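You operate a simulated robot arm through the tools that you are given. There is no shell and no other tool. Be economical: measure what you need, move in short steps, check, and stop when the job is done.

The job below is to be done with a simulated two-armed robot. You get a single attempt, and the scene is never put back.

JOB
Add the loose folded sack to the bundle and strap it down again.
Fine: free the buckle first, lock it last; hold the frame still each time you throw the bar.

Only the result counts: the job must be done as asked and must still hold three seconds after the hand-in. Knocking over, shifting, dropping, spilling or breaking anything else fails it.

ROBOT AND FRAMES
Two 6-joint arms with two-finger grippers on one trunk, on a base that drives. Base frame: it is fixed to the floor where the robot stands at the start and does not move with it; the origin is under the middle of the robot, x ahead of it, y to its left, z up; the surface under the hand at the start is at about z = 0.78. Units: m, degrees, N and s.
The left shoulder is at the start at [0.07, 0.148, 1.402], the right one opposite. With the tool pointing down near the work surface each hand reaches from about 0.34 to 0.62 m from the robot's upright axis, wherever it stands, measured 20 degrees to its own side. Places, roughly: buckle knob [0.5, 0, 0.8]; strap bar [0.5, 0, 0.9]; top of the bundle [0.5, -0.1, 0.8]. Payload 2.45 kg a hand.
Tool frame (each hand has its own): the origin (TCP) lies between the finger pads and is the grasp point; the fingertips stand 0.03 m ahead of it; z points along the fingers, y is the line along which they close. The gripper opens to 0.106 m. The gripper's body begins 0.079 m behind the TCP.
Orientation is that of the tool frame in the base frame, as a unit quaternion [x, y, z, w]. With the fingers straight down and closing along the base's y, the tool's x points along the base's -x, its y along +y and its z along -z.

CONTROLS
- The arms move only by the tool servo_tool. It takes "left_motion", "right_motion" or both (then of equal length, played together; a hand with none holds still); each is a list of rows, each a list of 3 entries, a list of its own where there are three numbers: the shift along the tool's x, y, z in m, then the turn, a rotation vector about the tool's x, y, z in degrees, then the finger opening in m, from 0 to 0.106. In form: [[[x, y, z], [ax, ay, az], hand], ...]. A call has 1 to 10 rows; each row shifts and turns the commanded pose from where the row before left it, along the tool's axes as they then stand. A row lasts 0.2 s, in which the tool goes at most 0.05 m and 8.6 degrees; a call with a longer step from one row to the next is refused whole, and so is a gripper value outside its range. Where a pose cannot be reached the arm comes as near as it can. A force on the tool above 40 N (or 10 N above the force at the start of the call, whichever is more), or a blocked arm, ends the call early, and 0.2 s more pass. The fingers move at their own pace (about 0.072 m/s each) and stop on an object; they squeeze with about 23 N. The grip force told is the motor's: it shows also when the fingers shut on nothing. Time passes only in rows, and 0.2 s behind the last, so rows that do not move let the fingers close. The reply holds the time, the measured pose of the TCP, the force on the tool along the base axes, the opening and the grip force, in the units named above and with some noise, with the torque about the TCP (base axes, N m) and any sound that the robot's microphone picked up, and new pictures: "views" is both (left out), scene, wrist or none (wrist: the cameras of the hands that moved).
- Cameras (640 x 400 px; columns grow to the right, rows downward): "scene" is now at [0.1205, -0.0033, 1.6029]; the picture's right is [-0.05, -1.00, 0.00], its down [-0.83, 0.04, -0.55] and it looks along [0.55, -0.03, -0.83] (base axes); focal length 282 px, centre (320, 200). "left" rides on the left gripper at [0.076, 0.002, -0.106] in its tool frame; the picture's right is [-0.02, 1.00, 0.00], its down [-0.78, -0.02, -0.62] and it looks along [-0.62, -0.01, 0.78] (tool axes); focal length 247 px, centre (320, 200). "right" rides on the right gripper at [0.076, -0.002, -0.106] in its tool frame; the picture's right is [0.02, 1.00, 0.00], its down [-0.78, 0.02, -0.62] and it looks along [-0.62, 0.01, 0.78] (tool axes); focal length 247 px, centre (320, 200). There is no depth. A picture from a camera that has moved, and an enlarged one, comes with that camera's place and axes in the base frame and with its lens.
- move_column(by): slides the trunk up (or, below 0, down) by that many m; the arms and the scene camera ride with it, the base frame stays. It gives what a move gives, with no picture.
- drive_base(legs): drives the robot by 1 to 6 legs, each [ahead, left, turn to the left] in m, m and degrees, along the robot's own axes; the way and the turn of a leg run together, so that a leg with both is an arc; at most 1.5 m and 180 degrees a leg. The arms and the cameras ride along, it lands a little off, and it stops where it bumps. It gives what a move gives, and a new picture of the scene camera.
- aim_head(pan, tilt): turns the head with the scene camera to pan (to the left, within 86 degrees either way) and tilt (down, from -29 to 69), counted from straight ahead of the robot. It gives what a move gives, and a new picture of the scene camera.
- inspect(camera, box): a new picture of the part [left, top, right, bottom] of that camera's present view, enlarged. No time passes.
- hand_in(): hands the job in; it is judged then, once.

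Work in short steps. Places have to be worked out from the pictures, the camera data and where the tool is seen: move nearer, look again, correct. Check each grasp and each placing, and mend what went wrong. You have 120 turns and 260 pictures in all, those below and enlarged ones among them. Open the grippers and draw the arms clear of the work before you hand the job in, unless the task says otherwise; then end with one line.

The tools are called after "Call:" as a command line: name --argument value ..., lists and objects as JSON in quotes. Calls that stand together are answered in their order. servo_tool: Moves the arms, as the interface text tells. Its arguments: {"type":"object","properties":{"left_motion":{"type":"array","items":{"type":"array"}},"right_motion":{"type":"array","items":{"type":"array"}},"views":{"type":"string","enum":["both","scene","wrist","none"]}},"required":[]} The other tools are called the same way: move_column (by) slides the trunk up or down; drive_base (legs) drives the base; aim_head (pan, tilt) turns the head that bears the scene camera; inspect (camera, box) takes an enlarged picture of a part of a camera's view; hand_in () hands the job in.

At the start:

```text
clock: 0.0
left_eef_pos: [0.5719, 0.1903, 1.0281]
left_tool_rot: [0.0, 1.0, -0.001, 0.001]
left_contact_force: [-0.3, -0.4, -0.2]
left_torque: [-0.03, 0.0, -0.01]
left_width: 0.1058
left_grip_force: 0.2
right_eef_pos: [0.4789, -0.3666, 1.1514]
right_tool_rot: [0.001, 1.0, 0.0, 0.0]
right_contact_force: [-0.4, 0.5, -0.1]
right_torque: [0.0, 0.03, -0.05]
right_width: 0.1061
right_grip_force: 0.1
trunk travel left (down, up): [-0.875, 0.065]
robot x, y, heading: [0.0004, 0.0041, -0.1]
head pan, tilt: [-2.8, 56.3]
```

scene: 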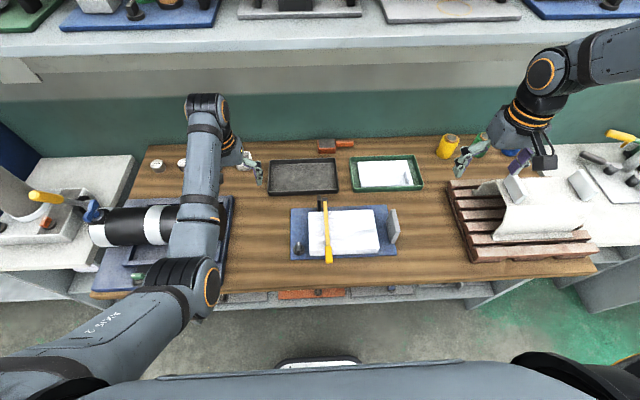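
right: 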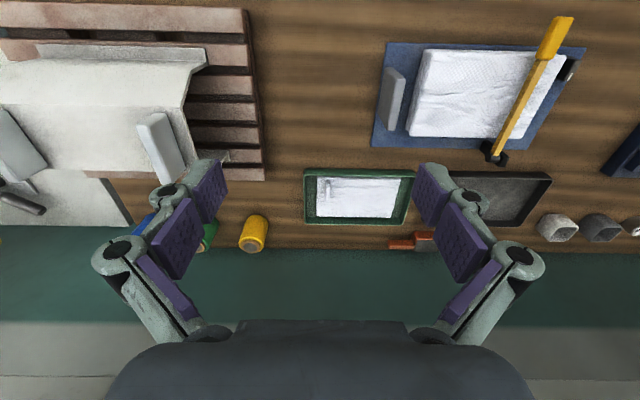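
left: 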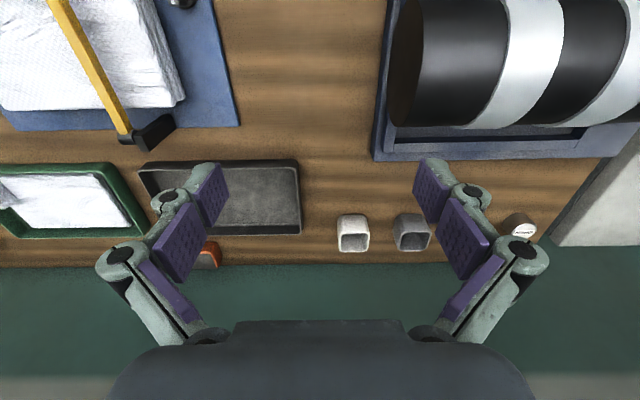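

I start by enlarging the work area: the blue frame with bundle and yellow-handled bar, and the green tray with the loose sack.

Call:
inspect --camera "scene" --box '[260, 130, 440, 280]'

Call:
inspect --camera "right" --box '[280, 0, 640, 240]'

Call:
inspect --camera "left" --box '[0, 0, 320, 270]'

```text
2.67 times, centred on (350, 205) of scene
camera zoom: at [0.1205, -0.0033, 1.6029], right [-0.05, -1.0, 0.0], down [-0.83, 0.04, -0.55], along [0.55, -0.03, -0.83], focal length 752 px, centre (240, 187)
```

zoom: 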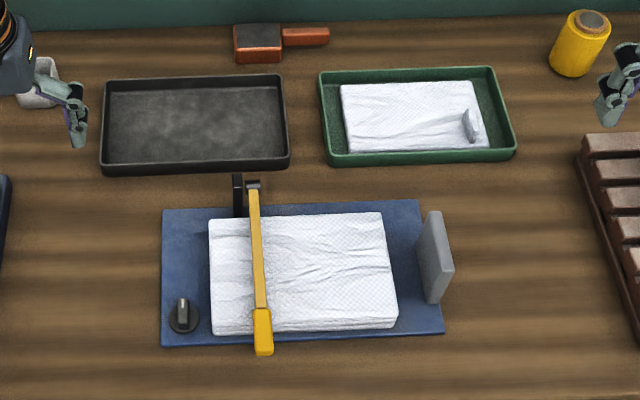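

```text
1.67 times, centred on (460, 120) of right
camera zoom: at [0.4036, -0.3676, 1.259], right [-0.02, 1.0, 0.0], down [0.78, 0.02, 0.62], along [0.62, 0.01, -0.78], focal length 412 px, centre (87, 333)
```

zoom: 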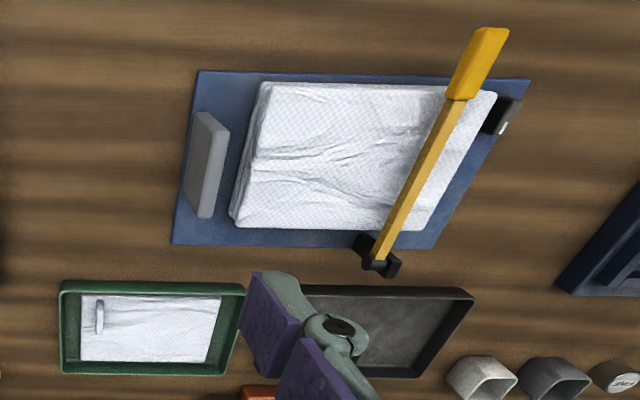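

```text
1.48 times, centred on (160, 135) of left
camera zoom: at [0.4973, 0.1916, 1.1356], right [0.02, 1.0, 0.0], down [0.78, -0.02, 0.62], along [0.62, -0.01, -0.78], focal length 366 px, centre (557, 296)
```

zoom: 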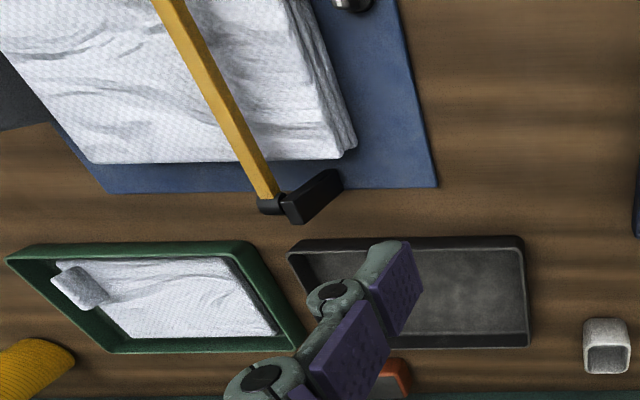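

Estimates: knob ≈(0.48, 0.04), bar from hinge (0.63,-0.047) to handle (0.43,-0.045), grey plate ≈(0.52,-0.25), loose sack ≈(0.77,-0.28) with a tab. I bring the left hand above the knob and the right one above the plate to look closer.

Call:
servo_tool --left_motion '[[[0.0225, -0.037, 0.0], [0, 0, 0], 0.106], [[0.0225, -0.037, 0.0], [0, 0, 0], 0.106], [[0.0225, -0.037, 0.0], [0, 0, 0], 0.106], [[0.0225, -0.037, 0.0], [0, 0, 0], 0.106], [[0, 0, 0], [0, 0, 0], 0.106]]' --right_motion '[[[-0.011, 0.0285, 0.0375], [0, 0, 0], 0.106], [[-0.011, 0.0285, 0.0375], [0, 0, 0], 0.106], [[-0.011, 0.0285, 0.0375], [0, 0, 0], 0.106], [[-0.011, 0.0285, 0.0375], [0, 0, 0], 0.106], [[0, 0, 0], [0, 0, 0], 0.106]]'

```text
clock: 0.9
left_eef_pos: [0.5485, 0.1681, 1.0492]
left_tool_rot: [-0.034, 0.996, 0.073, 0.041]
left_contact_force: [0.0, 0.1, -1.0]
left_torque: [-0.04, 0.03, 0.01]
left_width: 0.1064
left_grip_force: 0.0
left hand out of reach, approached as far as the arm can: row 3, 4
right_eef_pos: [0.4457, -0.345, 1.0451]
right_tool_rot: [0.0, 1.0, 0.0, 0.001]
right_contact_force: [-0.8, 0.1, -0.7]
right_torque: [-0.01, 0.02, -0.01]
right_width: 0.1061
right_grip_force: 0.0
right hand out of reach, approached as far as the arm can: row 1, 2, 3, 4
trunk travel left (down, up): [-0.875, 0.065]
robot x, y, heading: [0.0016, 0.001, 0.0]
head pan, tilt: [-2.8, 56.3]
stopped in row 4 (left hand): the arm was blocked; the commanded pose is now the measured one
camera scene: at [0.1223, -0.0017, 1.6028], right [-0.05, -1.0, 0.0], down [-0.83, 0.04, -0.55], along [0.55, -0.03, -0.83], focal length 282 px, centre (320, 200)
camera right: at [0.3697, -0.3463, 1.1518], right [-0.02, 1.0, 0.0], down [0.78, 0.02, 0.62], along [0.62, 0.01, -0.78], focal length 247 px, centre (320, 200)
camera left: at [0.4651, 0.1485, 1.1473], right [-0.05, 0.99, 0.15], down [0.73, -0.06, 0.68], along [0.68, 0.14, -0.72], focal length 247 px, centre (320, 200)
```

scene: 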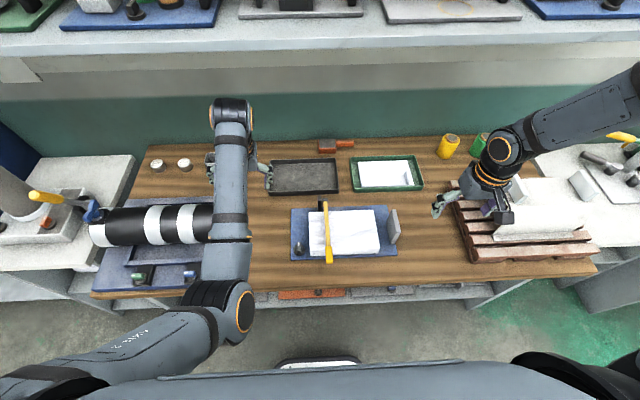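
right: 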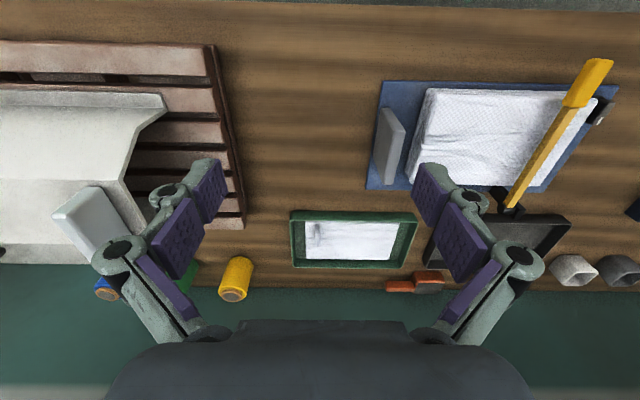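
left: 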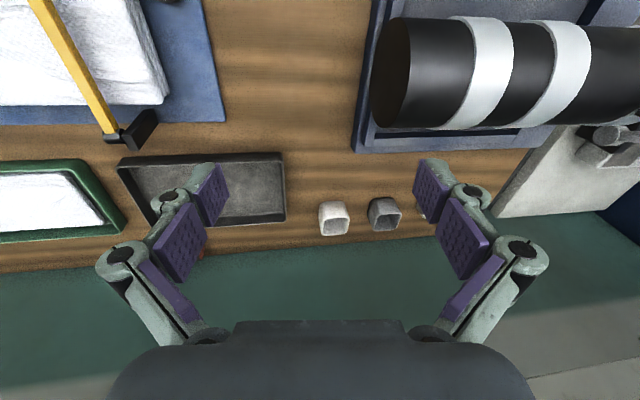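

Both hands report poor reach at this height; the stated reach is for near the surface. I straighten the left tool and lower it in smaller steps, and lower the right one straight down.

Call:
servo_tool --left_motion '[[[0, 0, 0.02], [4.2, 2.3, 2.0], 0.106], [[0, 0, 0.02], [4.2, 2.4, 1.9], 0.106], [[0, -0.01, 0.02], [0, 0, 0], 0.106], [[0, -0.01, 0.02], [0, 0, 0], 0.106], [[0, -0.015, 0.015], [0, 0, 0], 0.106], [[0, -0.015, 0.01], [0, 0, 0], 0.106]]' --right_motion '[[[0, 0, 0.02], [0, 0, 0], 0.106], [[0, 0, 0.02], [0, 0, 0], 0.106], [[0, 0.01, 0.02], [0, 0, 0], 0.106], [[-0.01, 0.01, 0.01], [0, 0, 0], 0.106], [[-0.01, 0.015, 0], [0, 0, 0], 0.106], [[-0.01, 0.015, 0], [0, 0, 0], 0.106]]' --views "both"

```text
clock: 2.3
left_eef_pos: [0.5462, 0.1161, 0.9437]
left_tool_rot: [0.002, 1.0, -0.002, 0.0]
left_contact_force: [0.5, 0.0, -0.6]
left_torque: [0.02, 0.02, -0.03]
left_width: 0.1061
left_grip_force: 0.1
right_eef_pos: [0.4285, -0.3509, 0.9964]
right_tool_rot: [-0.001, 1.0, 0.001, 0.002]
right_contact_force: [0.2, 0.1, -0.4]
right_torque: [0.0, 0.04, -0.05]
right_width: 0.1063
right_grip_force: 0.0
right hand out of reach, approached as far as the arm can: row 1, 2, 3, 4, 5, 6
trunk travel left (down, up): [-0.875, 0.065]
robot x, y, heading: [0.0032, 0.0033, 0.1]
head pan, tilt: [-2.8, 56.3]
camera scene: at [0.1201, -0.0047, 1.603], right [-0.05, -1.0, 0.0], down [-0.83, 0.04, -0.55], along [0.55, -0.03, -0.83], focal length 282 px, centre (320, 200)
camera right: at [0.3517, -0.3531, 1.1026], right [-0.02, 1.0, 0.0], down [0.78, 0.02, 0.62], along [0.62, 0.02, -0.78], focal length 247 px, centre (320, 200)
camera left: at [0.4714, 0.1176, 1.0509], right [0.02, 1.0, 0.0], down [0.78, -0.02, 0.62], along [0.62, -0.02, -0.78], focal length 247 px, centre (320, 200)
```

scene: 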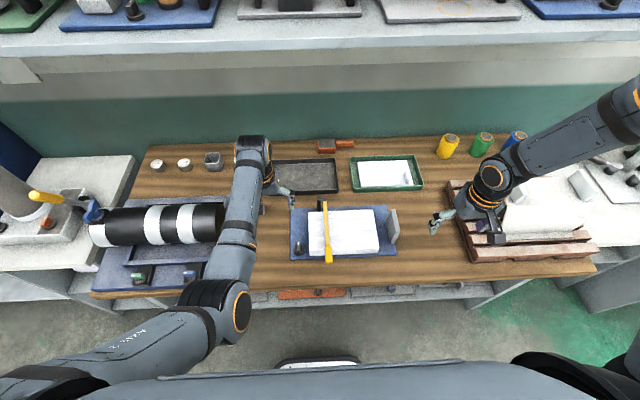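
right: 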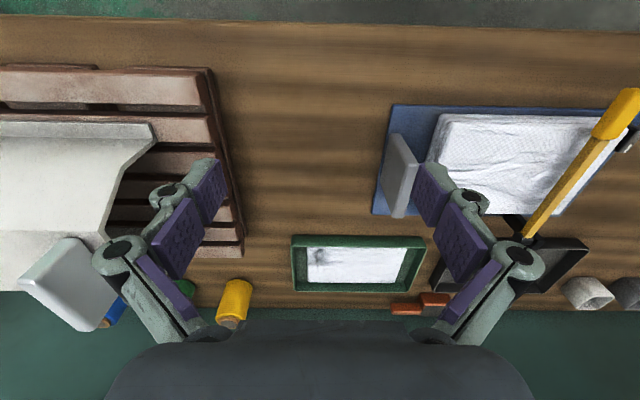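
left: 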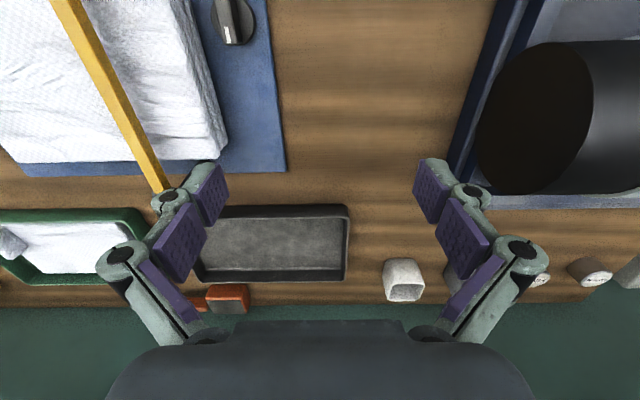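

The left hand behaves now. I probe what the right arm can do with small single-axis steps.

Call:
servo_tool --right_motion '[[[0, 0.02, 0], [0, 0, 0], 0.106], [[0, 0, 0], [0, 0, 0], 0.106]]' --views "none"

Call:
servo_tool --right_motion '[[[-0.02, 0, 0], [0, 0, 0], 0.106], [[0, 0, 0], [0, 0, 0], 0.106]]' --views "none"

Call:
servo_tool --right_motion '[[[0, 0, 0.02], [0, 0, 0], 0.106], [[0, 0, 0], [0, 0, 0], 0.106]]' --views "none"

Call:
aim_head --pan -45 --tilt 40

```text
clock: 2.9
left_eef_pos: [0.5478, 0.1154, 0.9435]
left_tool_rot: [0.002, 1.0, -0.001, -0.001]
left_contact_force: [-0.2, -0.6, 1.3]
left_torque: [0.01, 0.0, 0.01]
left_width: 0.1061
left_grip_force: 0.0
right_eef_pos: [0.4191, -0.3409, 0.9998]
right_tool_rot: [0.0, 1.0, 0.002, 0.002]
right_contact_force: [-0.4, -0.1, 0.0]
right_torque: [-0.01, -0.03, 0.0]
right_width: 0.1061
right_grip_force: 0.1
right hand out of reach, approached as far as the arm can: row 1
trunk travel left (down, up): [-0.875, 0.065]
robot x, y, heading: [-0.0003, 0.0031, -0.0]
head pan, tilt: [-2.8, 56.3]
```

```text
clock: 3.5
left_eef_pos: [0.5479, 0.1155, 0.9438]
left_tool_rot: [0.002, 1.0, -0.002, -0.001]
left_contact_force: [0.2, 0.0, 0.1]
left_torque: [0.03, -0.02, 0.0]
left_width: 0.106
left_grip_force: 0.0
right_eef_pos: [0.432, -0.3492, 1.0037]
right_tool_rot: [-0.001, 1.0, 0.002, 0.001]
right_contact_force: [0.1, 0.1, -0.9]
right_torque: [-0.05, -0.02, 0.05]
right_width: 0.1058
right_grip_force: 0.1
right hand out of reach, approached as far as the arm can: row 1
trunk travel left (down, up): [-0.875, 0.065]
robot x, y, heading: [-0.0001, 0.0004, -0.1]
head pan, tilt: [-2.8, 56.3]
```

```text
clock: 4.1
left_eef_pos: [0.5479, 0.1153, 0.9437]
left_tool_rot: [0.002, 1.0, -0.001, -0.001]
left_contact_force: [-0.1, -0.3, -0.4]
left_torque: [0.03, 0.01, -0.03]
left_width: 0.1058
left_grip_force: 0.1
right_eef_pos: [0.4295, -0.3559, 0.9855]
right_tool_rot: [0.0, 1.0, 0.003, 0.002]
right_contact_force: [0.1, 0.5, -0.4]
right_torque: [-0.01, 0.01, 0.01]
right_width: 0.1059
right_grip_force: 0.0
right hand out of reach, approached as far as the arm can: row 1
trunk travel left (down, up): [-0.875, 0.065]
robot x, y, heading: [0.0042, -0.0015, -0.1]
head pan, tilt: [-2.8, 56.3]
```

```text
clock: 5.2
left_eef_pos: [0.5468, 0.1169, 0.944]
left_tool_rot: [0.002, 1.0, -0.002, -0.001]
left_contact_force: [0.2, -0.5, 0.1]
left_torque: [-0.02, 0.02, -0.01]
left_width: 0.106
left_grip_force: 0.0
right_eef_pos: [0.4288, -0.3552, 0.9866]
right_tool_rot: [0.0, 1.0, 0.002, 0.002]
right_contact_force: [0.0, 0.1, -0.3]
right_torque: [-0.01, -0.01, -0.01]
right_width: 0.1059
right_grip_force: 0.0
trunk travel left (down, up): [-0.875, 0.065]
robot x, y, heading: [0.0008, 0.0018, 0.0]
head pan, tilt: [-45.0, 40.0]
camera scene: at [0.1102, -0.06, 1.6252], right [-0.71, -0.71, 0.0], down [-0.46, 0.45, -0.77], along [0.54, -0.54, -0.64], focal length 282 px, centre (320, 200)
```

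scene: 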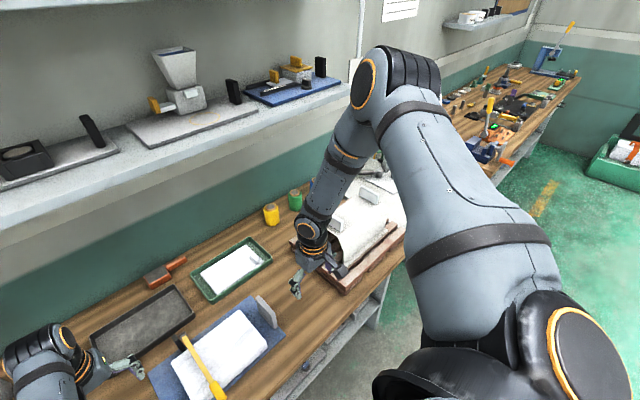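

The right arm slides along a limit blocking motion toward +x+y — likely a wrist or pan joint limit. I test whether yawing the tool frees it.

Call:
servo_tool --right_motion '[[[0, 0, 0], [0, 0, -8], 0.106], [[0, 0, 0], [0, 0, -8], 0.106], [[0, 0.02, 0], [0, 0, 0], 0.106]]' --views "none"

Call:
servo_tool --right_motion '[[[0, 0, 0], [0, 0, 8], 0.106], [[0, 0, 0], [0, 0, 8], 0.106], [[0, 0, 0], [0, 0, 8], 0.106], [[0, 0.02, 0], [0, 0, 0], 0.106]]' --views "none"

```text
clock: 6.0
left_eef_pos: [0.546, 0.1171, 0.9449]
left_tool_rot: [0.002, 1.0, -0.002, -0.001]
left_contact_force: [-0.7, 0.9, -1.0]
left_torque: [0.0, -0.04, 0.01]
left_width: 0.1062
left_grip_force: 0.0
right_eef_pos: [0.4173, -0.3434, 0.9915]
right_tool_rot: [-0.141, 0.99, 0.001, 0.002]
right_contact_force: [0.2, -0.7, 0.2]
right_torque: [-0.03, 0.0, 0.0]
right_width: 0.1061
right_grip_force: 0.0
right hand out of reach, approached as far as the arm can: row 3
trunk travel left (down, up): [-0.875, 0.065]
robot x, y, heading: [-0.0042, -0.0026, 0.2]
head pan, tilt: [-45.0, 40.0]
```

```text
clock: 7.0
left_eef_pos: [0.5474, 0.1167, 0.9441]
left_tool_rot: [0.002, 1.0, -0.002, 0.0]
left_contact_force: [0.6, 0.1, 0.2]
left_torque: [0.03, -0.03, 0.01]
left_width: 0.106
left_grip_force: 0.0
right_eef_pos: [0.4092, -0.3354, 0.996]
right_tool_rot: [0.071, 0.997, 0.002, 0.002]
right_contact_force: [0.2, 0.1, -0.3]
right_torque: [-0.05, 0.01, 0.0]
right_width: 0.106
right_grip_force: 0.0
right hand out of reach, approached as far as the arm can: row 4
trunk travel left (down, up): [-0.875, 0.065]
robot x, y, heading: [0.0022, -0.0026, 0.1]
head pan, tilt: [-45.0, 40.0]
```

Yaw isn't the limit. The reach is specified near the surface, so I straighten the yaw, lower the right hand to about z=0.88 over bare table and try +y there.

Call:
servo_tool --right_motion '[[[0.01, 0, 0.03], [0, 0, -8], 0.106], [[0, 0, 0.03], [0, 0, 0], 0.106], [[0, 0, 0.03], [0, 0, 0], 0.106], [[0, 0, 0.02], [0, 0, 0], 0.106], [[0, 0.02, 0], [0, 0, 0], 0.106], [[-0.02, 0.02, 0], [0, 0, 0], 0.106]]' --views "scene"

```text
clock: 8.4
left_eef_pos: [0.5472, 0.1162, 0.9447]
left_tool_rot: [0.002, 1.0, -0.002, -0.001]
left_contact_force: [-0.1, -0.2, 0.7]
left_torque: [0.01, 0.02, -0.01]
left_width: 0.1062
left_grip_force: 0.1
right_eef_pos: [0.3862, -0.3423, 0.9442]
right_tool_rot: [0.0, 1.0, 0.001, 0.001]
right_contact_force: [-0.9, 0.2, 0.0]
right_torque: [0.01, 0.01, 0.02]
right_width: 0.106
right_grip_force: 0.0
right hand out of reach, approached as far as the arm can: row 1, 2, 3, 4, 5, 6
trunk travel left (down, up): [-0.875, 0.065]
robot x, y, heading: [0.003, 0.0017, -0.2]
head pan, tilt: [-45.0, 40.0]
camera scene: at [0.1099, -0.0598, 1.6253], right [-0.71, -0.71, 0.0], down [-0.45, 0.45, -0.77], along [0.54, -0.54, -0.64], focal length 282 px, centre (320, 200)
```

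scene: 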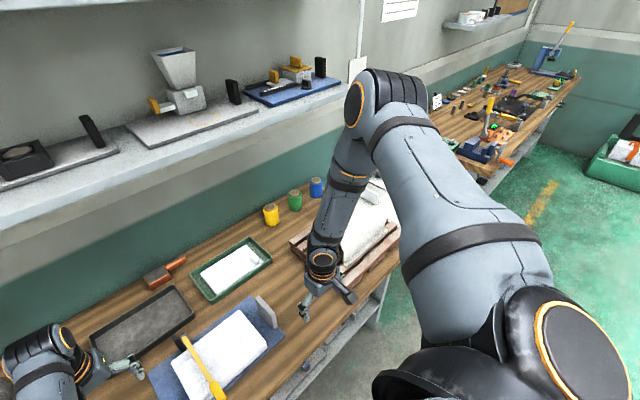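

The right arm seems to sit at a shoulder limit in its elbow-high posture. I look at the left arm's posture for comparison.

Call:
aim_head --pan 45 --tilt 45

```text
clock: 10.1
left_eef_pos: [0.5475, 0.1165, 0.9435]
left_tool_rot: [0.002, 1.0, -0.001, -0.001]
left_contact_force: [0.0, -0.2, 0.0]
left_torque: [0.04, 0.0, -0.04]
left_width: 0.1064
left_grip_force: 0.2
right_eef_pos: [0.3873, -0.3417, 0.9445]
right_tool_rot: [-0.001, 1.0, 0.002, 0.002]
right_contact_force: [0.2, -0.2, -0.1]
right_torque: [0.02, -0.01, 0.0]
right_width: 0.1059
right_grip_force: 0.1
trunk travel left (down, up): [-0.875, 0.065]
robot x, y, heading: [0.0013, 0.0023, 0.1]
head pan, tilt: [45.0, 45.0]
camera scene: at [0.1074, 0.0576, 1.618], right [0.71, -0.71, 0.0], down [-0.5, -0.5, -0.71], along [0.5, 0.5, -0.71], focal length 282 px, centre (320, 200)
```

scene: 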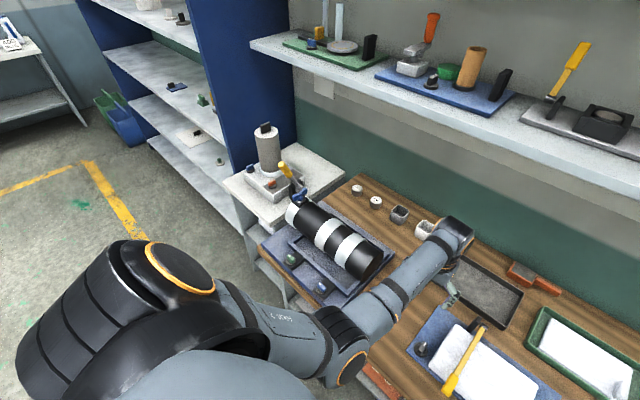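

The left arm works in an elbow-low posture, quite different from the right. I probe whether tilting the right tool relaxes its limit (wrist limit vs shoulder limit).

Call:
servo_tool --right_motion '[[[0, 0, -0.02], [8, 0, 0], 0.106], [[0, 0, 0], [8, 0, 0], 0.106], [[0, 0.02, 0], [0, 0, 0], 0.106]]' --views "none"

Call:
servo_tool --right_motion '[[[0, 0, 0], [-8, 0, 0], 0.106], [[0, 0, 0], [-8, 0, 0], 0.106], [[0, 0, 0], [-8, 0, 0], 0.106], [[0, 0, 0], [-8, 0, 0], 0.106], [[0, 0.02, 0], [0, 0, 0], 0.106]]' --views "none"

Call:
servo_tool --right_motion '[[[0, 0, 0], [8, 0, 0], 0.106], [[0, 0, 0], [8, 0, 0], 0.106], [[0, 0, 0], [0, 8, 0], 0.106], [[0, 0, 0], [0, 8, 0], 0.106], [[0, 0.02, 0], [0, 0, 0], 0.106]]' --views "none"

Call:
servo_tool --right_motion '[[[0, 0, 0], [0, -8, 0], 0.106], [[0, 0, 0], [0, -8, 0], 0.106], [[0, 0, 0], [0, -8, 0], 0.106], [[0, 0, 0], [0, -8, 0], 0.106], [[0, 0.02, 0], [0, 0, 0], 0.106]]' --views "none"

```text
clock: 10.9
left_eef_pos: [0.5476, 0.1161, 0.9443]
left_tool_rot: [0.001, 1.0, -0.002, -0.001]
left_contact_force: [-0.5, -1.1, 0.1]
left_torque: [-0.01, -0.01, 0.01]
left_width: 0.1058
left_grip_force: 0.2
right_eef_pos: [0.3567, -0.3686, 0.9822]
right_tool_rot: [-0.001, 0.991, -0.137, 0.001]
right_contact_force: [-0.5, -0.2, 0.3]
right_torque: [0.07, -0.02, 0.01]
right_width: 0.1056
right_grip_force: 0.1
right hand out of reach, approached as far as the arm can: row 1, 2, 3
trunk travel left (down, up): [-0.875, 0.065]
robot x, y, heading: [0.0022, 0.0014, 0.2]
head pan, tilt: [45.0, 45.0]
```

```text
clock: 12.1
left_eef_pos: [0.5478, 0.1171, 0.9437]
left_tool_rot: [0.002, 1.0, -0.003, -0.001]
left_contact_force: [0.0, -0.9, 0.0]
left_torque: [0.03, 0.03, -0.02]
left_width: 0.1059
left_grip_force: 0.1
right_eef_pos: [0.3574, -0.3467, 0.9856]
right_tool_rot: [0.0, 0.99, 0.14, 0.001]
right_contact_force: [0.0, 0.2, 0.6]
right_torque: [-0.02, 0.01, -0.01]
right_width: 0.1062
right_grip_force: 0.1
trunk travel left (down, up): [-0.875, 0.065]
robot x, y, heading: [-0.0002, 0.0013, -0.1]
head pan, tilt: [45.0, 45.0]
```

```text
clock: 13.3
left_eef_pos: [0.5473, 0.1176, 0.9441]
left_tool_rot: [0.001, 1.0, -0.002, 0.0]
left_contact_force: [-0.1, 0.1, -0.2]
left_torque: [0.0, 0.02, -0.01]
left_width: 0.1063
left_grip_force: 0.0
right_eef_pos: [0.3477, -0.3382, 0.9921]
right_tool_rot: [-0.001, 0.99, 0.001, -0.138]
right_contact_force: [-0.3, -0.8, -0.5]
right_torque: [-0.04, -0.04, 0.03]
right_width: 0.1061
right_grip_force: 0.0
right hand out of reach, approached as far as the arm can: row 5
trunk travel left (down, up): [-0.875, 0.065]
robot x, y, heading: [0.0026, -0.0017, 0.0]
head pan, tilt: [45.0, 45.0]
```

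```text
clock: 14.5
left_eef_pos: [0.5506, 0.1199, 0.9406]
left_tool_rot: [0.001, 1.0, -0.004, -0.003]
left_contact_force: [0.5, 1.2, -1.0]
left_torque: [-0.09, 0.11, 0.0]
left_width: 0.1061
left_grip_force: 0.0
right_eef_pos: [0.3474, -0.3049, 0.9861]
right_tool_rot: [-0.001, 0.99, -0.002, 0.139]
right_contact_force: [0.6, 0.4, -0.2]
right_torque: [-0.09, 0.04, -0.02]
right_width: 0.1061
right_grip_force: 0.1
right hand out of reach, approached as far as the arm can: row 4
trunk travel left (down, up): [-0.875, 0.065]
robot x, y, heading: [-0.0012, 0.0012, -0.1]
head pan, tilt: [45.0, 45.0]
```

The data fit a UR-type arm whose base joint is at its limit in this shoulder branch. I'll walk the right wrist outward/up so the base joint turns away from its limit, then pass it close by the base axis into the other branch, all in free air; first the outward part.

Call:
servo_tool --right_motion '[[[0.0015, -0.037, 0.005], [0, 0, 0], 0.106], [[0.0015, -0.037, 0.005], [0, 0, 0], 0.106], [[0.0015, -0.037, 0.005], [0, 0, 0], 0.106], [[0.0015, -0.037, 0.005], [0, 0, 0], 0.106], [[0.0106, -0.017, -0.0265], [0, 0, 0], 0.106], [[0.0106, -0.017, -0.0265], [0, 0, 0], 0.106], [[0.006, -0.0155, -0.033], [0, 0, 0], 0.106], [[0.006, -0.0155, -0.033], [0, 0, 0], 0.106]]' --views "none"

Call:
aim_head --pan -45 --tilt 40

```text
clock: 16.3
left_eef_pos: [0.5474, 0.1177, 0.9444]
left_tool_rot: [0.002, 1.0, -0.002, 0.0]
left_contact_force: [-0.4, 0.9, -0.7]
left_torque: [-0.02, -0.01, -0.01]
left_width: 0.1061
left_grip_force: 0.0
right_eef_pos: [0.3431, -0.3358, 0.981]
right_tool_rot: [0.0, 0.99, 0.001, 0.138]
right_contact_force: [0.0, 0.0, -0.4]
right_torque: [-0.01, 0.0, 0.0]
right_width: 0.1058
right_grip_force: 0.1
right hand out of reach, approached as far as the arm can: row 1, 2, 3, 4, 5, 6, 7, 8
trunk travel left (down, up): [-0.875, 0.065]
robot x, y, heading: [0.0006, 0.0024, 0.0]
head pan, tilt: [45.0, 45.0]
```

```text
clock: 17.9
left_eef_pos: [0.5467, 0.1158, 0.9436]
left_tool_rot: [0.002, 1.0, -0.001, -0.001]
left_contact_force: [-0.1, -0.3, -0.6]
left_torque: [0.02, 0.0, 0.01]
left_width: 0.1058
left_grip_force: 0.0
right_eef_pos: [0.342, -0.3364, 0.981]
right_tool_rot: [0.0, 0.99, 0.002, 0.138]
right_contact_force: [0.2, 0.4, 1.1]
right_torque: [-0.01, 0.02, 0.0]
right_width: 0.1059
right_grip_force: 0.0
trunk travel left (down, up): [-0.875, 0.065]
robot x, y, heading: [-0.0, -0.0019, 0.0]
head pan, tilt: [-45.0, 40.0]
camera scene: at [0.1099, -0.06, 1.6252], right [-0.71, -0.71, 0.0], down [-0.46, 0.45, -0.77], along [0.54, -0.54, -0.64], focal length 282 px, centre (320, 200)
```

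scene: 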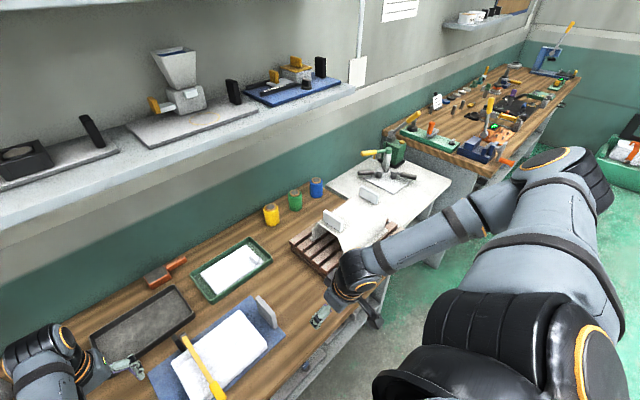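

The arm has swung: its elbow is now outward and the forearm comes inward, like the left. I try moving in +y and +x now.

Call:
servo_tool --right_motion '[[[-0.01, 0.015, 0.005], [0, 0, 0], 0.106], [[-0.01, 0.015, 0.005], [0, 0, 0], 0.106], [[-0.01, 0.015, 0.005], [0, 0, 0], 0.106]]' --views "scene"

```text
clock: 18.7
left_eef_pos: [0.5479, 0.1186, 0.9435]
left_tool_rot: [0.001, 1.0, -0.002, 0.0]
left_contact_force: [0.2, 1.4, -0.4]
left_torque: [-0.02, 0.03, 0.04]
left_width: 0.106
left_grip_force: 0.2
right_eef_pos: [0.3792, -0.2904, 0.9751]
right_tool_rot: [-0.001, 0.99, 0.001, 0.139]
right_contact_force: [0.2, 0.3, -1.1]
right_torque: [-0.01, 0.0, -0.01]
right_width: 0.106
right_grip_force: 0.0
trunk travel left (down, up): [-0.875, 0.065]
robot x, y, heading: [-0.0029, -0.0004, -0.2]
head pan, tilt: [-45.0, 40.0]
camera scene: at [0.1121, -0.0583, 1.6252], right [-0.71, -0.71, 0.0], down [-0.46, 0.45, -0.77], along [0.54, -0.54, -0.64], focal length 282 px, centre (320, 200)
```

scene: 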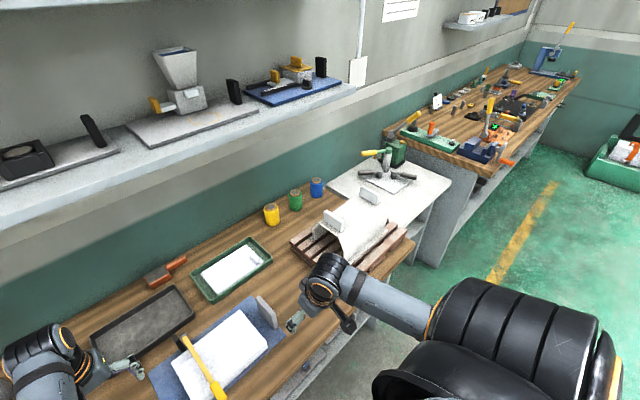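

The branch flip succeeded: the right arm now follows commands exactly. I straighten the tool and move it above the grey plate.

Call:
servo_tool --right_motion '[[[0, 0, 0], [0, 8, 0], 0.106], [[0, 0, 0], [0, 8, 0], 0.106], [[-0.029, 0.0075, 0.004], [0, 0, 0], 0.106], [[-0.029, 0.0075, 0.004], [0, 0, 0], 0.106], [[-0.029, 0.0075, 0.004], [0, 0, 0], 0.106], [[-0.029, 0.0075, 0.004], [0, 0, 0], 0.106], [[-0.029, 0.0075, 0.004], [0, 0, 0], 0.106]]' --views "wrist"

Call:
aim_head --pan 0 --tilt 56

```text
clock: 20.3
left_eef_pos: [0.547, 0.1164, 0.9421]
left_tool_rot: [0.002, 1.0, -0.002, -0.001]
left_contact_force: [-0.5, 0.0, -0.7]
left_torque: [-0.02, 0.06, 0.02]
left_width: 0.1057
left_grip_force: 0.1
right_eef_pos: [0.523, -0.2544, 0.9547]
right_tool_rot: [0.0, 1.0, 0.001, 0.0]
right_contact_force: [0.2, 0.4, -1.0]
right_torque: [0.02, 0.04, -0.01]
right_width: 0.1058
right_grip_force: 0.0
trunk travel left (down, up): [-0.875, 0.065]
robot x, y, heading: [0.0006, -0.0044, -0.2]
head pan, tilt: [-45.0, 40.0]
camera right: at [0.4475, -0.2558, 1.0615], right [-0.02, 1.0, 0.0], down [0.78, 0.02, 0.62], along [0.62, 0.01, -0.78], focal length 247 px, centre (320, 200)
```

right: 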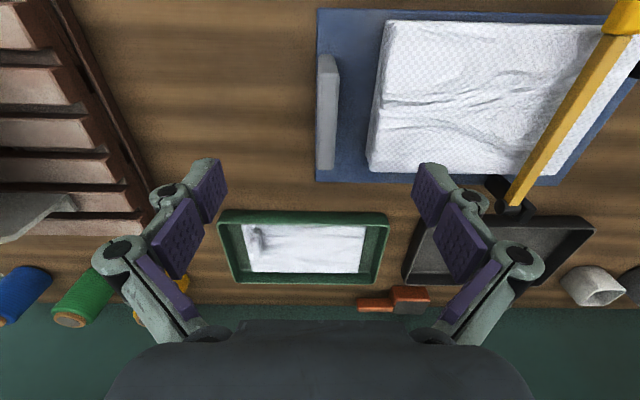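

```text
clock: 21.4
left_eef_pos: [0.5484, 0.1168, 0.944]
left_tool_rot: [0.002, 1.0, -0.001, 0.0]
left_contact_force: [-0.4, -0.4, -0.8]
left_torque: [-0.01, -0.03, 0.02]
left_width: 0.1059
left_grip_force: 0.0
right_eef_pos: [0.5229, -0.2542, 0.9555]
right_tool_rot: [0.0, 1.0, 0.001, 0.0]
right_contact_force: [0.5, 0.0, -0.3]
right_torque: [-0.01, 0.0, -0.01]
right_width: 0.106
right_grip_force: 0.0
trunk travel left (down, up): [-0.875, 0.065]
robot x, y, heading: [0.0009, 0.0012, -0.2]
head pan, tilt: [0.0, 56.0]
camera scene: at [0.1212, 0.0002, 1.6033], right [0.0, -1.0, 0.0], down [-0.83, 0.0, -0.56], along [0.56, 0.0, -0.83], focal length 282 px, centre (320, 200)
```

scene: 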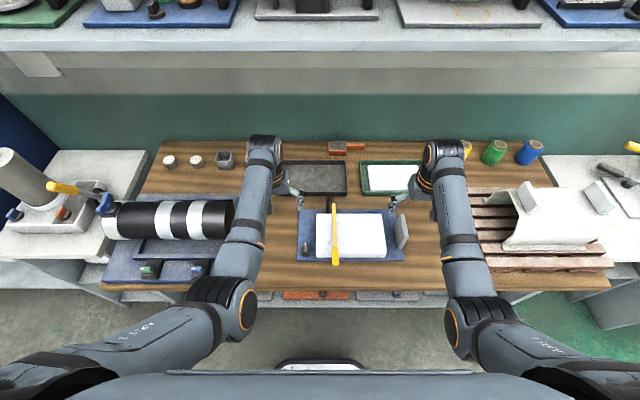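

Right arm is ready. I judge the plate centre at (0.53,-0.249), top ≈0.85. Now I move the left hand back toward the knob to see it.

Call:
servo_tool --left_motion '[[[0.02, -0.02, 0], [0, 0, 0], 0.106], [[0.02, -0.02, 0], [0, 0, 0], 0.106], [[0.02, -0.02, 0], [0, 0, 0], 0.106], [[0.01, -0.01, 0], [0, 0, 0], 0.106]]' --views "wrist"

Call:
inspect --camera "left" --box '[120, 0, 440, 200]'

Call:
inspect --camera "scene" --box '[280, 180, 440, 280]'

```text
clock: 22.3
left_eef_pos: [0.5688, 0.1593, 0.9966]
left_tool_rot: [-0.028, 0.994, 0.077, 0.075]
left_contact_force: [-0.7, -0.1, -0.6]
left_torque: [0.01, 0.04, 0.02]
left_width: 0.1061
left_grip_force: 0.0
left hand out of reach, approached as far as the arm can: row 3, 4
right_eef_pos: [0.523, -0.2543, 0.955]
right_tool_rot: [-0.001, 1.0, 0.002, 0.001]
right_contact_force: [0.6, 0.1, -0.8]
right_torque: [0.01, 0.01, -0.01]
right_width: 0.1062
right_grip_force: 0.0
trunk travel left (down, up): [-0.875, 0.065]
robot x, y, heading: [-0.0017, -0.0001, -0.0]
head pan, tilt: [0.0, 56.0]
stopped in row 4 (left hand): the arm was blocked; the commanded pose is now the measured one
camera left: at [0.4788, 0.1423, 1.0898], right [-0.05, 0.99, 0.15], down [0.68, -0.08, 0.73], along [0.73, 0.14, -0.67], focal length 247 px, centre (320, 200)
```

left: 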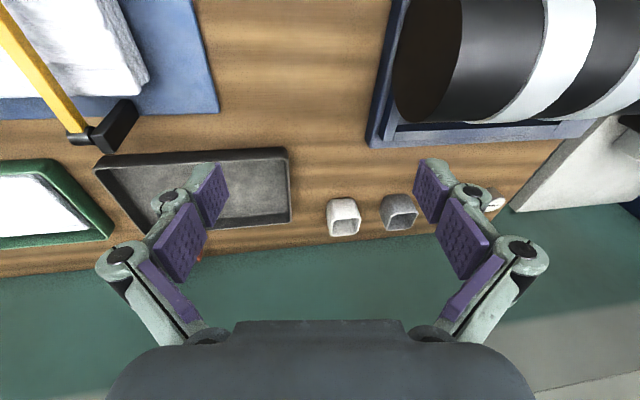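

```text
2.00 times, centred on (280, 100) of left
camera zoom: at [0.4788, 0.1423, 1.0898], right [-0.05, 0.99, 0.15], down [0.68, -0.08, 0.73], along [0.73, 0.14, -0.67], focal length 494 px, centre (400, 400)
```

zoom: 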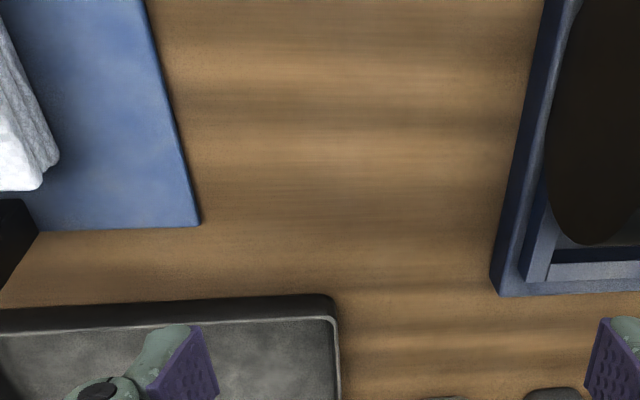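

```text
4.00 times, centred on (360, 230) of scene
camera zoom: at [0.1209, 0.0005, 1.6033], right [0.0, -1.0, 0.0], down [-0.83, 0.0, -0.56], along [0.56, 0.0, -0.83], focal length 1128 px, centre (160, 80)
```

zoom: 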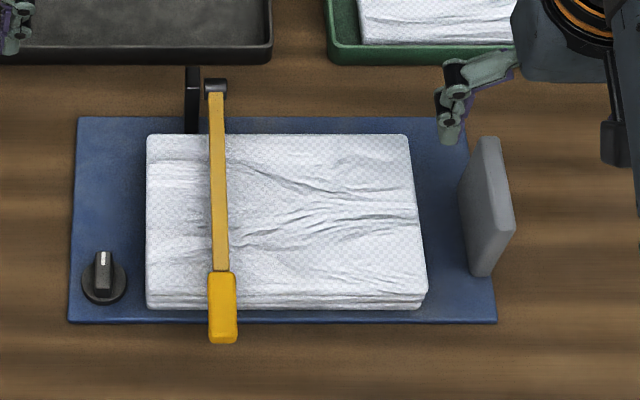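

The left arm hits a wrist singularity when high and close in; being lower relative to the shoulder helps. I raise the trunk 0.06, then straighten the left tool and bring it in at lower height.

Call:
move_column --by 0.06

Call:
servo_tool --left_motion '[[[0, 0, 0.03], [4.4, 4.3, 1.6], 0.06], [[0, 0, 0.03], [4.4, 4.3, 1.6], 0.06], [[0, 0, 0.04], [0, 0, 0], 0.06], [[0, -0.02, 0.03], [0, 0, 0], 0.06], [[0.02, -0.03, 0.01], [0, 0, 0], 0.06], [[0.02, -0.02, 0], [0, 0, 0], 0.06], [[0.02, -0.02, 0], [0, 0, 0], 0.06]]' --views "wrist"

```text
clock: 23.3
left_eef_pos: [0.5688, 0.1611, 1.0561]
left_tool_rot: [-0.028, 0.994, 0.078, 0.075]
left_contact_force: [0.2, 0.0, 1.0]
left_torque: [0.0, 0.03, 0.03]
left_width: 0.1058
left_grip_force: 0.0
right_eef_pos: [0.5244, -0.2543, 1.0146]
right_tool_rot: [0.0, 1.0, 0.001, 0.001]
right_contact_force: [-0.2, 0.0, 0.0]
right_torque: [-0.01, -0.02, 0.01]
right_width: 0.106
right_grip_force: 0.0
trunk travel left (down, up): [-0.935, 0.005]
robot x, y, heading: [0.0035, -0.0005, -0.0]
head pan, tilt: [0.0, 56.0]
```

```text
clock: 25.1
left_eef_pos: [0.547, 0.1109, 0.9381]
left_tool_rot: [-0.01, 0.999, 0.021, 0.029]
left_contact_force: [0.0, 0.3, 0.9]
left_torque: [-0.03, 0.02, 0.01]
left_width: 0.0598
left_grip_force: 0.1
right_eef_pos: [0.5223, -0.2538, 1.0149]
right_tool_rot: [0.0, 1.0, 0.0, 0.0]
right_contact_force: [-0.4, -0.5, 0.6]
right_torque: [0.03, 0.03, 0.0]
right_width: 0.1063
right_grip_force: 0.1
trunk travel left (down, up): [-0.935, 0.005]
robot x, y, heading: [-0.0003, -0.001, -0.3]
head pan, tilt: [0.0, 56.0]
stopped in row 7 (left hand): the arm was blocked; the commanded pose is now the measured one
camera left: at [0.4661, 0.1064, 1.0388], right [0.0, 1.0, 0.05], down [0.75, -0.03, 0.66], along [0.66, 0.03, -0.75], focal length 247 px, centre (320, 200)
```

left: 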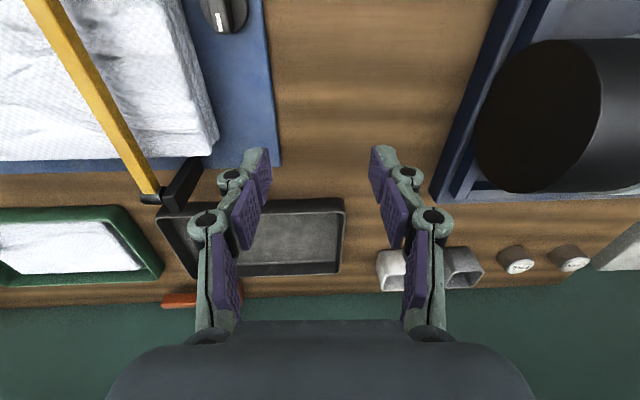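

The left arm is poorly placed for the knob; the comfortable zone is 20° to its side. I straighten it, rise a bit, and drive the base 0.10 right and 0.04 back.

Call:
servo_tool --left_motion '[[[0, 0.01, -0.01], [2.4, 3.3, 1.1], 0.106], [[-0.01, 0.01, -0.01], [0, 0, 0], 0.106], [[0, 0, 0], [0, 0, 0], 0.106]]' --views "none"

Call:
drive_base --legs '[[-0.04, -0.1, 0]]'

```text
clock: 25.9
left_eef_pos: [0.5543, 0.1275, 0.9563]
left_tool_rot: [0.0, 1.0, 0.0, -0.002]
left_contact_force: [0.4, -1.2, -0.7]
left_torque: [0.02, 0.05, -0.01]
left_width: 0.1059
left_grip_force: 0.1
right_eef_pos: [0.5214, -0.2549, 1.0147]
right_tool_rot: [-0.001, 1.0, 0.001, 0.001]
right_contact_force: [-0.1, -0.2, -0.2]
right_torque: [0.06, -0.02, -0.02]
right_width: 0.106
right_grip_force: 0.1
trunk travel left (down, up): [-0.935, 0.005]
robot x, y, heading: [0.0002, 0.0018, 0.1]
head pan, tilt: [0.0, 56.0]
```

```text
clock: 27.0
left_eef_pos: [0.517, 0.0334, 0.9558]
left_tool_rot: [0.0, 1.0, -0.003, -0.002]
left_contact_force: [-0.4, -1.0, -1.0]
left_torque: [0.01, 0.0, -0.04]
left_width: 0.1059
left_grip_force: 0.1
right_eef_pos: [0.4856, -0.3476, 1.0149]
right_tool_rot: [0.0, 1.0, -0.001, 0.0]
right_contact_force: [0.0, 0.5, -0.3]
right_torque: [-0.04, 0.04, 0.0]
right_width: 0.106
right_grip_force: 0.0
trunk travel left (down, up): [-0.935, 0.005]
robot x, y, heading: [-0.0425, -0.0943, 0.1]
head pan, tilt: [0.0, 56.0]
camera scene: at [0.083, -0.0924, 1.6632], right [0.0, -1.0, 0.0], down [-0.83, 0.0, -0.56], along [0.56, 0.0, -0.83], focal length 282 px, centre (320, 200)
```

scene: 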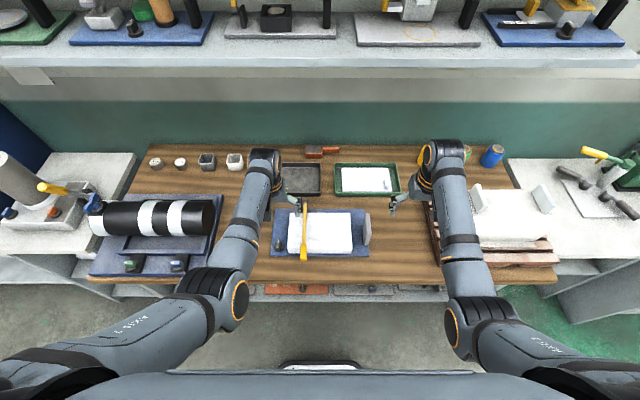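

Poses are good now. I move the left hand right above the knob and the right hand above the plate, and look with both wrist cameras.

Call:
servo_tool --left_motion '[[[0.01, 0, 0], [0, 0, 0], 0.106], [[0.01, 0, 0], [0, 0, 0], 0.106], [[0.01, 0.004, 0], [0, 0, 0], 0.106], [[0.008, 0.004, 0], [0, 0, 0], 0.106]]' --right_motion '[[[-0.011, 0.0245, 0.014], [0, 0, 0], 0.106], [[-0.011, 0.0245, 0.014], [0, 0, 0], 0.106], [[-0.011, 0.0245, 0.014], [0, 0, 0], 0.106], [[-0.011, 0.0245, 0.014], [0, 0, 0], 0.106]]' --views "wrist"

```text
clock: 28.0
left_eef_pos: [0.4797, 0.039, 0.9568]
left_tool_rot: [0.001, 1.0, -0.001, -0.002]
left_contact_force: [0.5, -0.8, -0.2]
left_torque: [-0.03, -0.01, 0.02]
left_width: 0.1059
left_grip_force: 0.0
right_eef_pos: [0.5264, -0.2502, 0.9591]
right_tool_rot: [0.001, 1.0, 0.001, 0.0]
right_contact_force: [0.5, 0.8, -0.7]
right_torque: [-0.02, 0.01, 0.01]
right_width: 0.106
right_grip_force: 0.1
trunk travel left (down, up): [-0.935, 0.005]
robot x, y, heading: [-0.041, -0.0951, -0.1]
head pan, tilt: [0.0, 56.0]
camera right: at [0.4505, -0.2518, 1.0662], right [-0.02, 1.0, 0.0], down [0.78, 0.02, 0.62], along [0.62, 0.01, -0.78], focal length 247 px, centre (320, 200)
camera left: at [0.404, 0.0418, 1.0629], right [0.02, 1.0, 0.0], down [0.79, -0.02, 0.62], along [0.62, -0.02, -0.79], focal length 247 px, centre (320, 200)
```

right: 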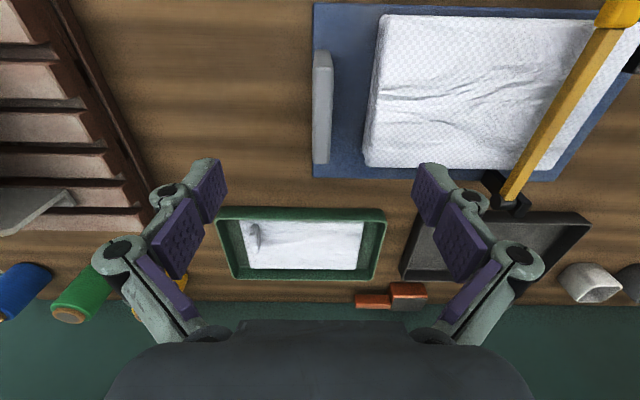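
left: 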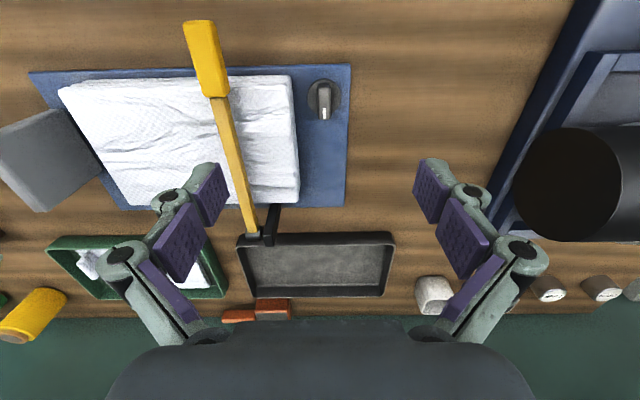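

Call:
inspect --camera "left" --box '[180, 10, 360, 130]'

Call:
inspect --camera "left" --box '[180, 170, 340, 280]'

Call:
inspect --camera "scene" --box '[250, 190, 390, 280]'

```text
3.33 times, centred on (270, 70) of left
camera zoom: at [0.404, 0.0418, 1.0629], right [0.02, 1.0, 0.0], down [0.79, -0.02, 0.62], along [0.62, -0.02, -0.79], focal length 823 px, centre (487, 633)
```

zoom: 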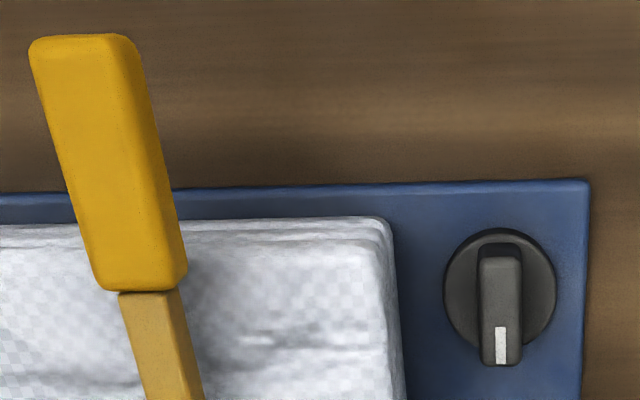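

```text
3.64 times, centred on (260, 225) of left
camera zoom: at [0.404, 0.0418, 1.0629], right [0.02, 1.0, 0.0], down [0.79, -0.02, 0.62], along [0.62, -0.02, -0.79], focal length 898 px, centre (538, 109)
```

zoom: 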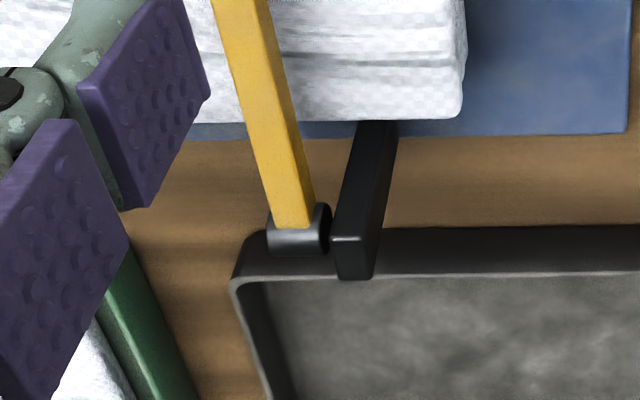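

```text
4.44 times, centred on (320, 235) of scene
camera zoom: at [0.0822, -0.0939, 1.6633], right [0.0, -1.0, 0.0], down [-0.83, 0.0, -0.56], along [0.56, 0.0, -0.83], focal length 1253 px, centre (320, 44)
```

zoom: 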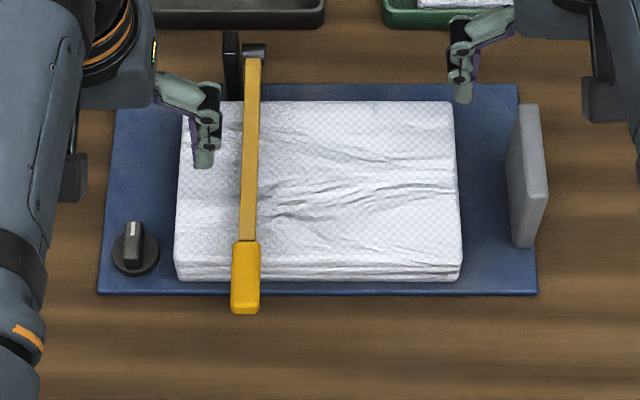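

Plate is centred on the right hand (y≈-0.250, x≈0.527); knob grip lies along x at (0.478, 0.0435, ≈0.81); bar runs level at z≈0.858 from hinge (0.614,-0.044) to handle end x≈0.412. I lower the right hand over the plate.

Call:
servo_tool --right_motion '[[[0, 0, 0.03], [0, 0, 0], 0.08], [[0, 0, 0.03], [0, 0, 0], 0.08], [[0, 0, 0.03], [0, 0, 0], 0.08], [[0, 0, 0.03], [0, 0, 0], 0.08]]' --views "both"

```text
clock: 29.0
left_eef_pos: [0.478, 0.0378, 0.9568]
left_tool_rot: [0.001, 1.0, -0.001, -0.002]
left_contact_force: [0.1, 0.3, -0.1]
left_torque: [0.01, -0.02, 0.02]
left_width: 0.1061
left_grip_force: 0.0
right_eef_pos: [0.5168, -0.2545, 0.8594]
right_tool_rot: [0.0, 1.0, 0.001, 0.002]
right_contact_force: [0.2, 0.7, -0.1]
right_torque: [0.03, -0.02, 0.02]
right_width: 0.0797
right_grip_force: 0.0
right hand out of reach, approached as far as the arm can: row 4
trunk travel left (down, up): [-0.935, 0.005]
robot x, y, heading: [-0.041, -0.0977, -0.1]
head pan, tilt: [0.0, 56.0]
camera scene: at [0.0809, -0.0969, 1.6634], right [0.0, -1.0, 0.0], down [-0.83, 0.0, -0.56], along [0.56, 0.0, -0.83], focal length 282 px, centre (320, 200)
camera right: at [0.4394, -0.2574, 0.9655], right [-0.02, 1.0, 0.0], down [0.78, 0.02, 0.62], along [0.62, 0.02, -0.78], focal length 247 px, centre (320, 200)
```

scene: 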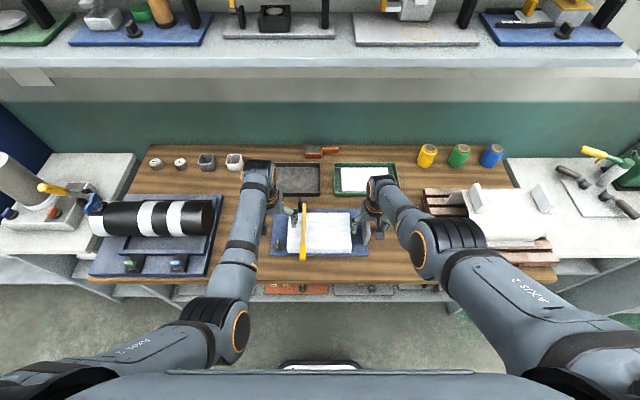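
right: 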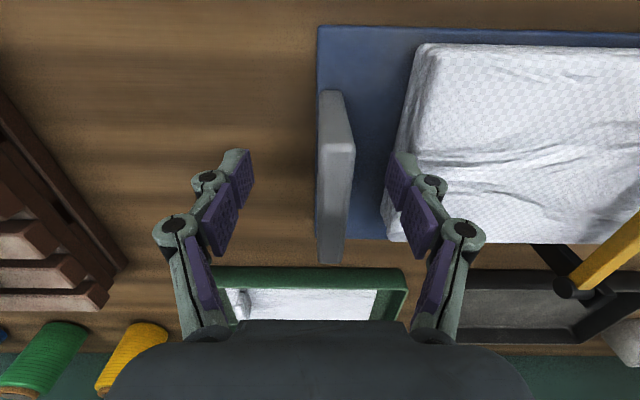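

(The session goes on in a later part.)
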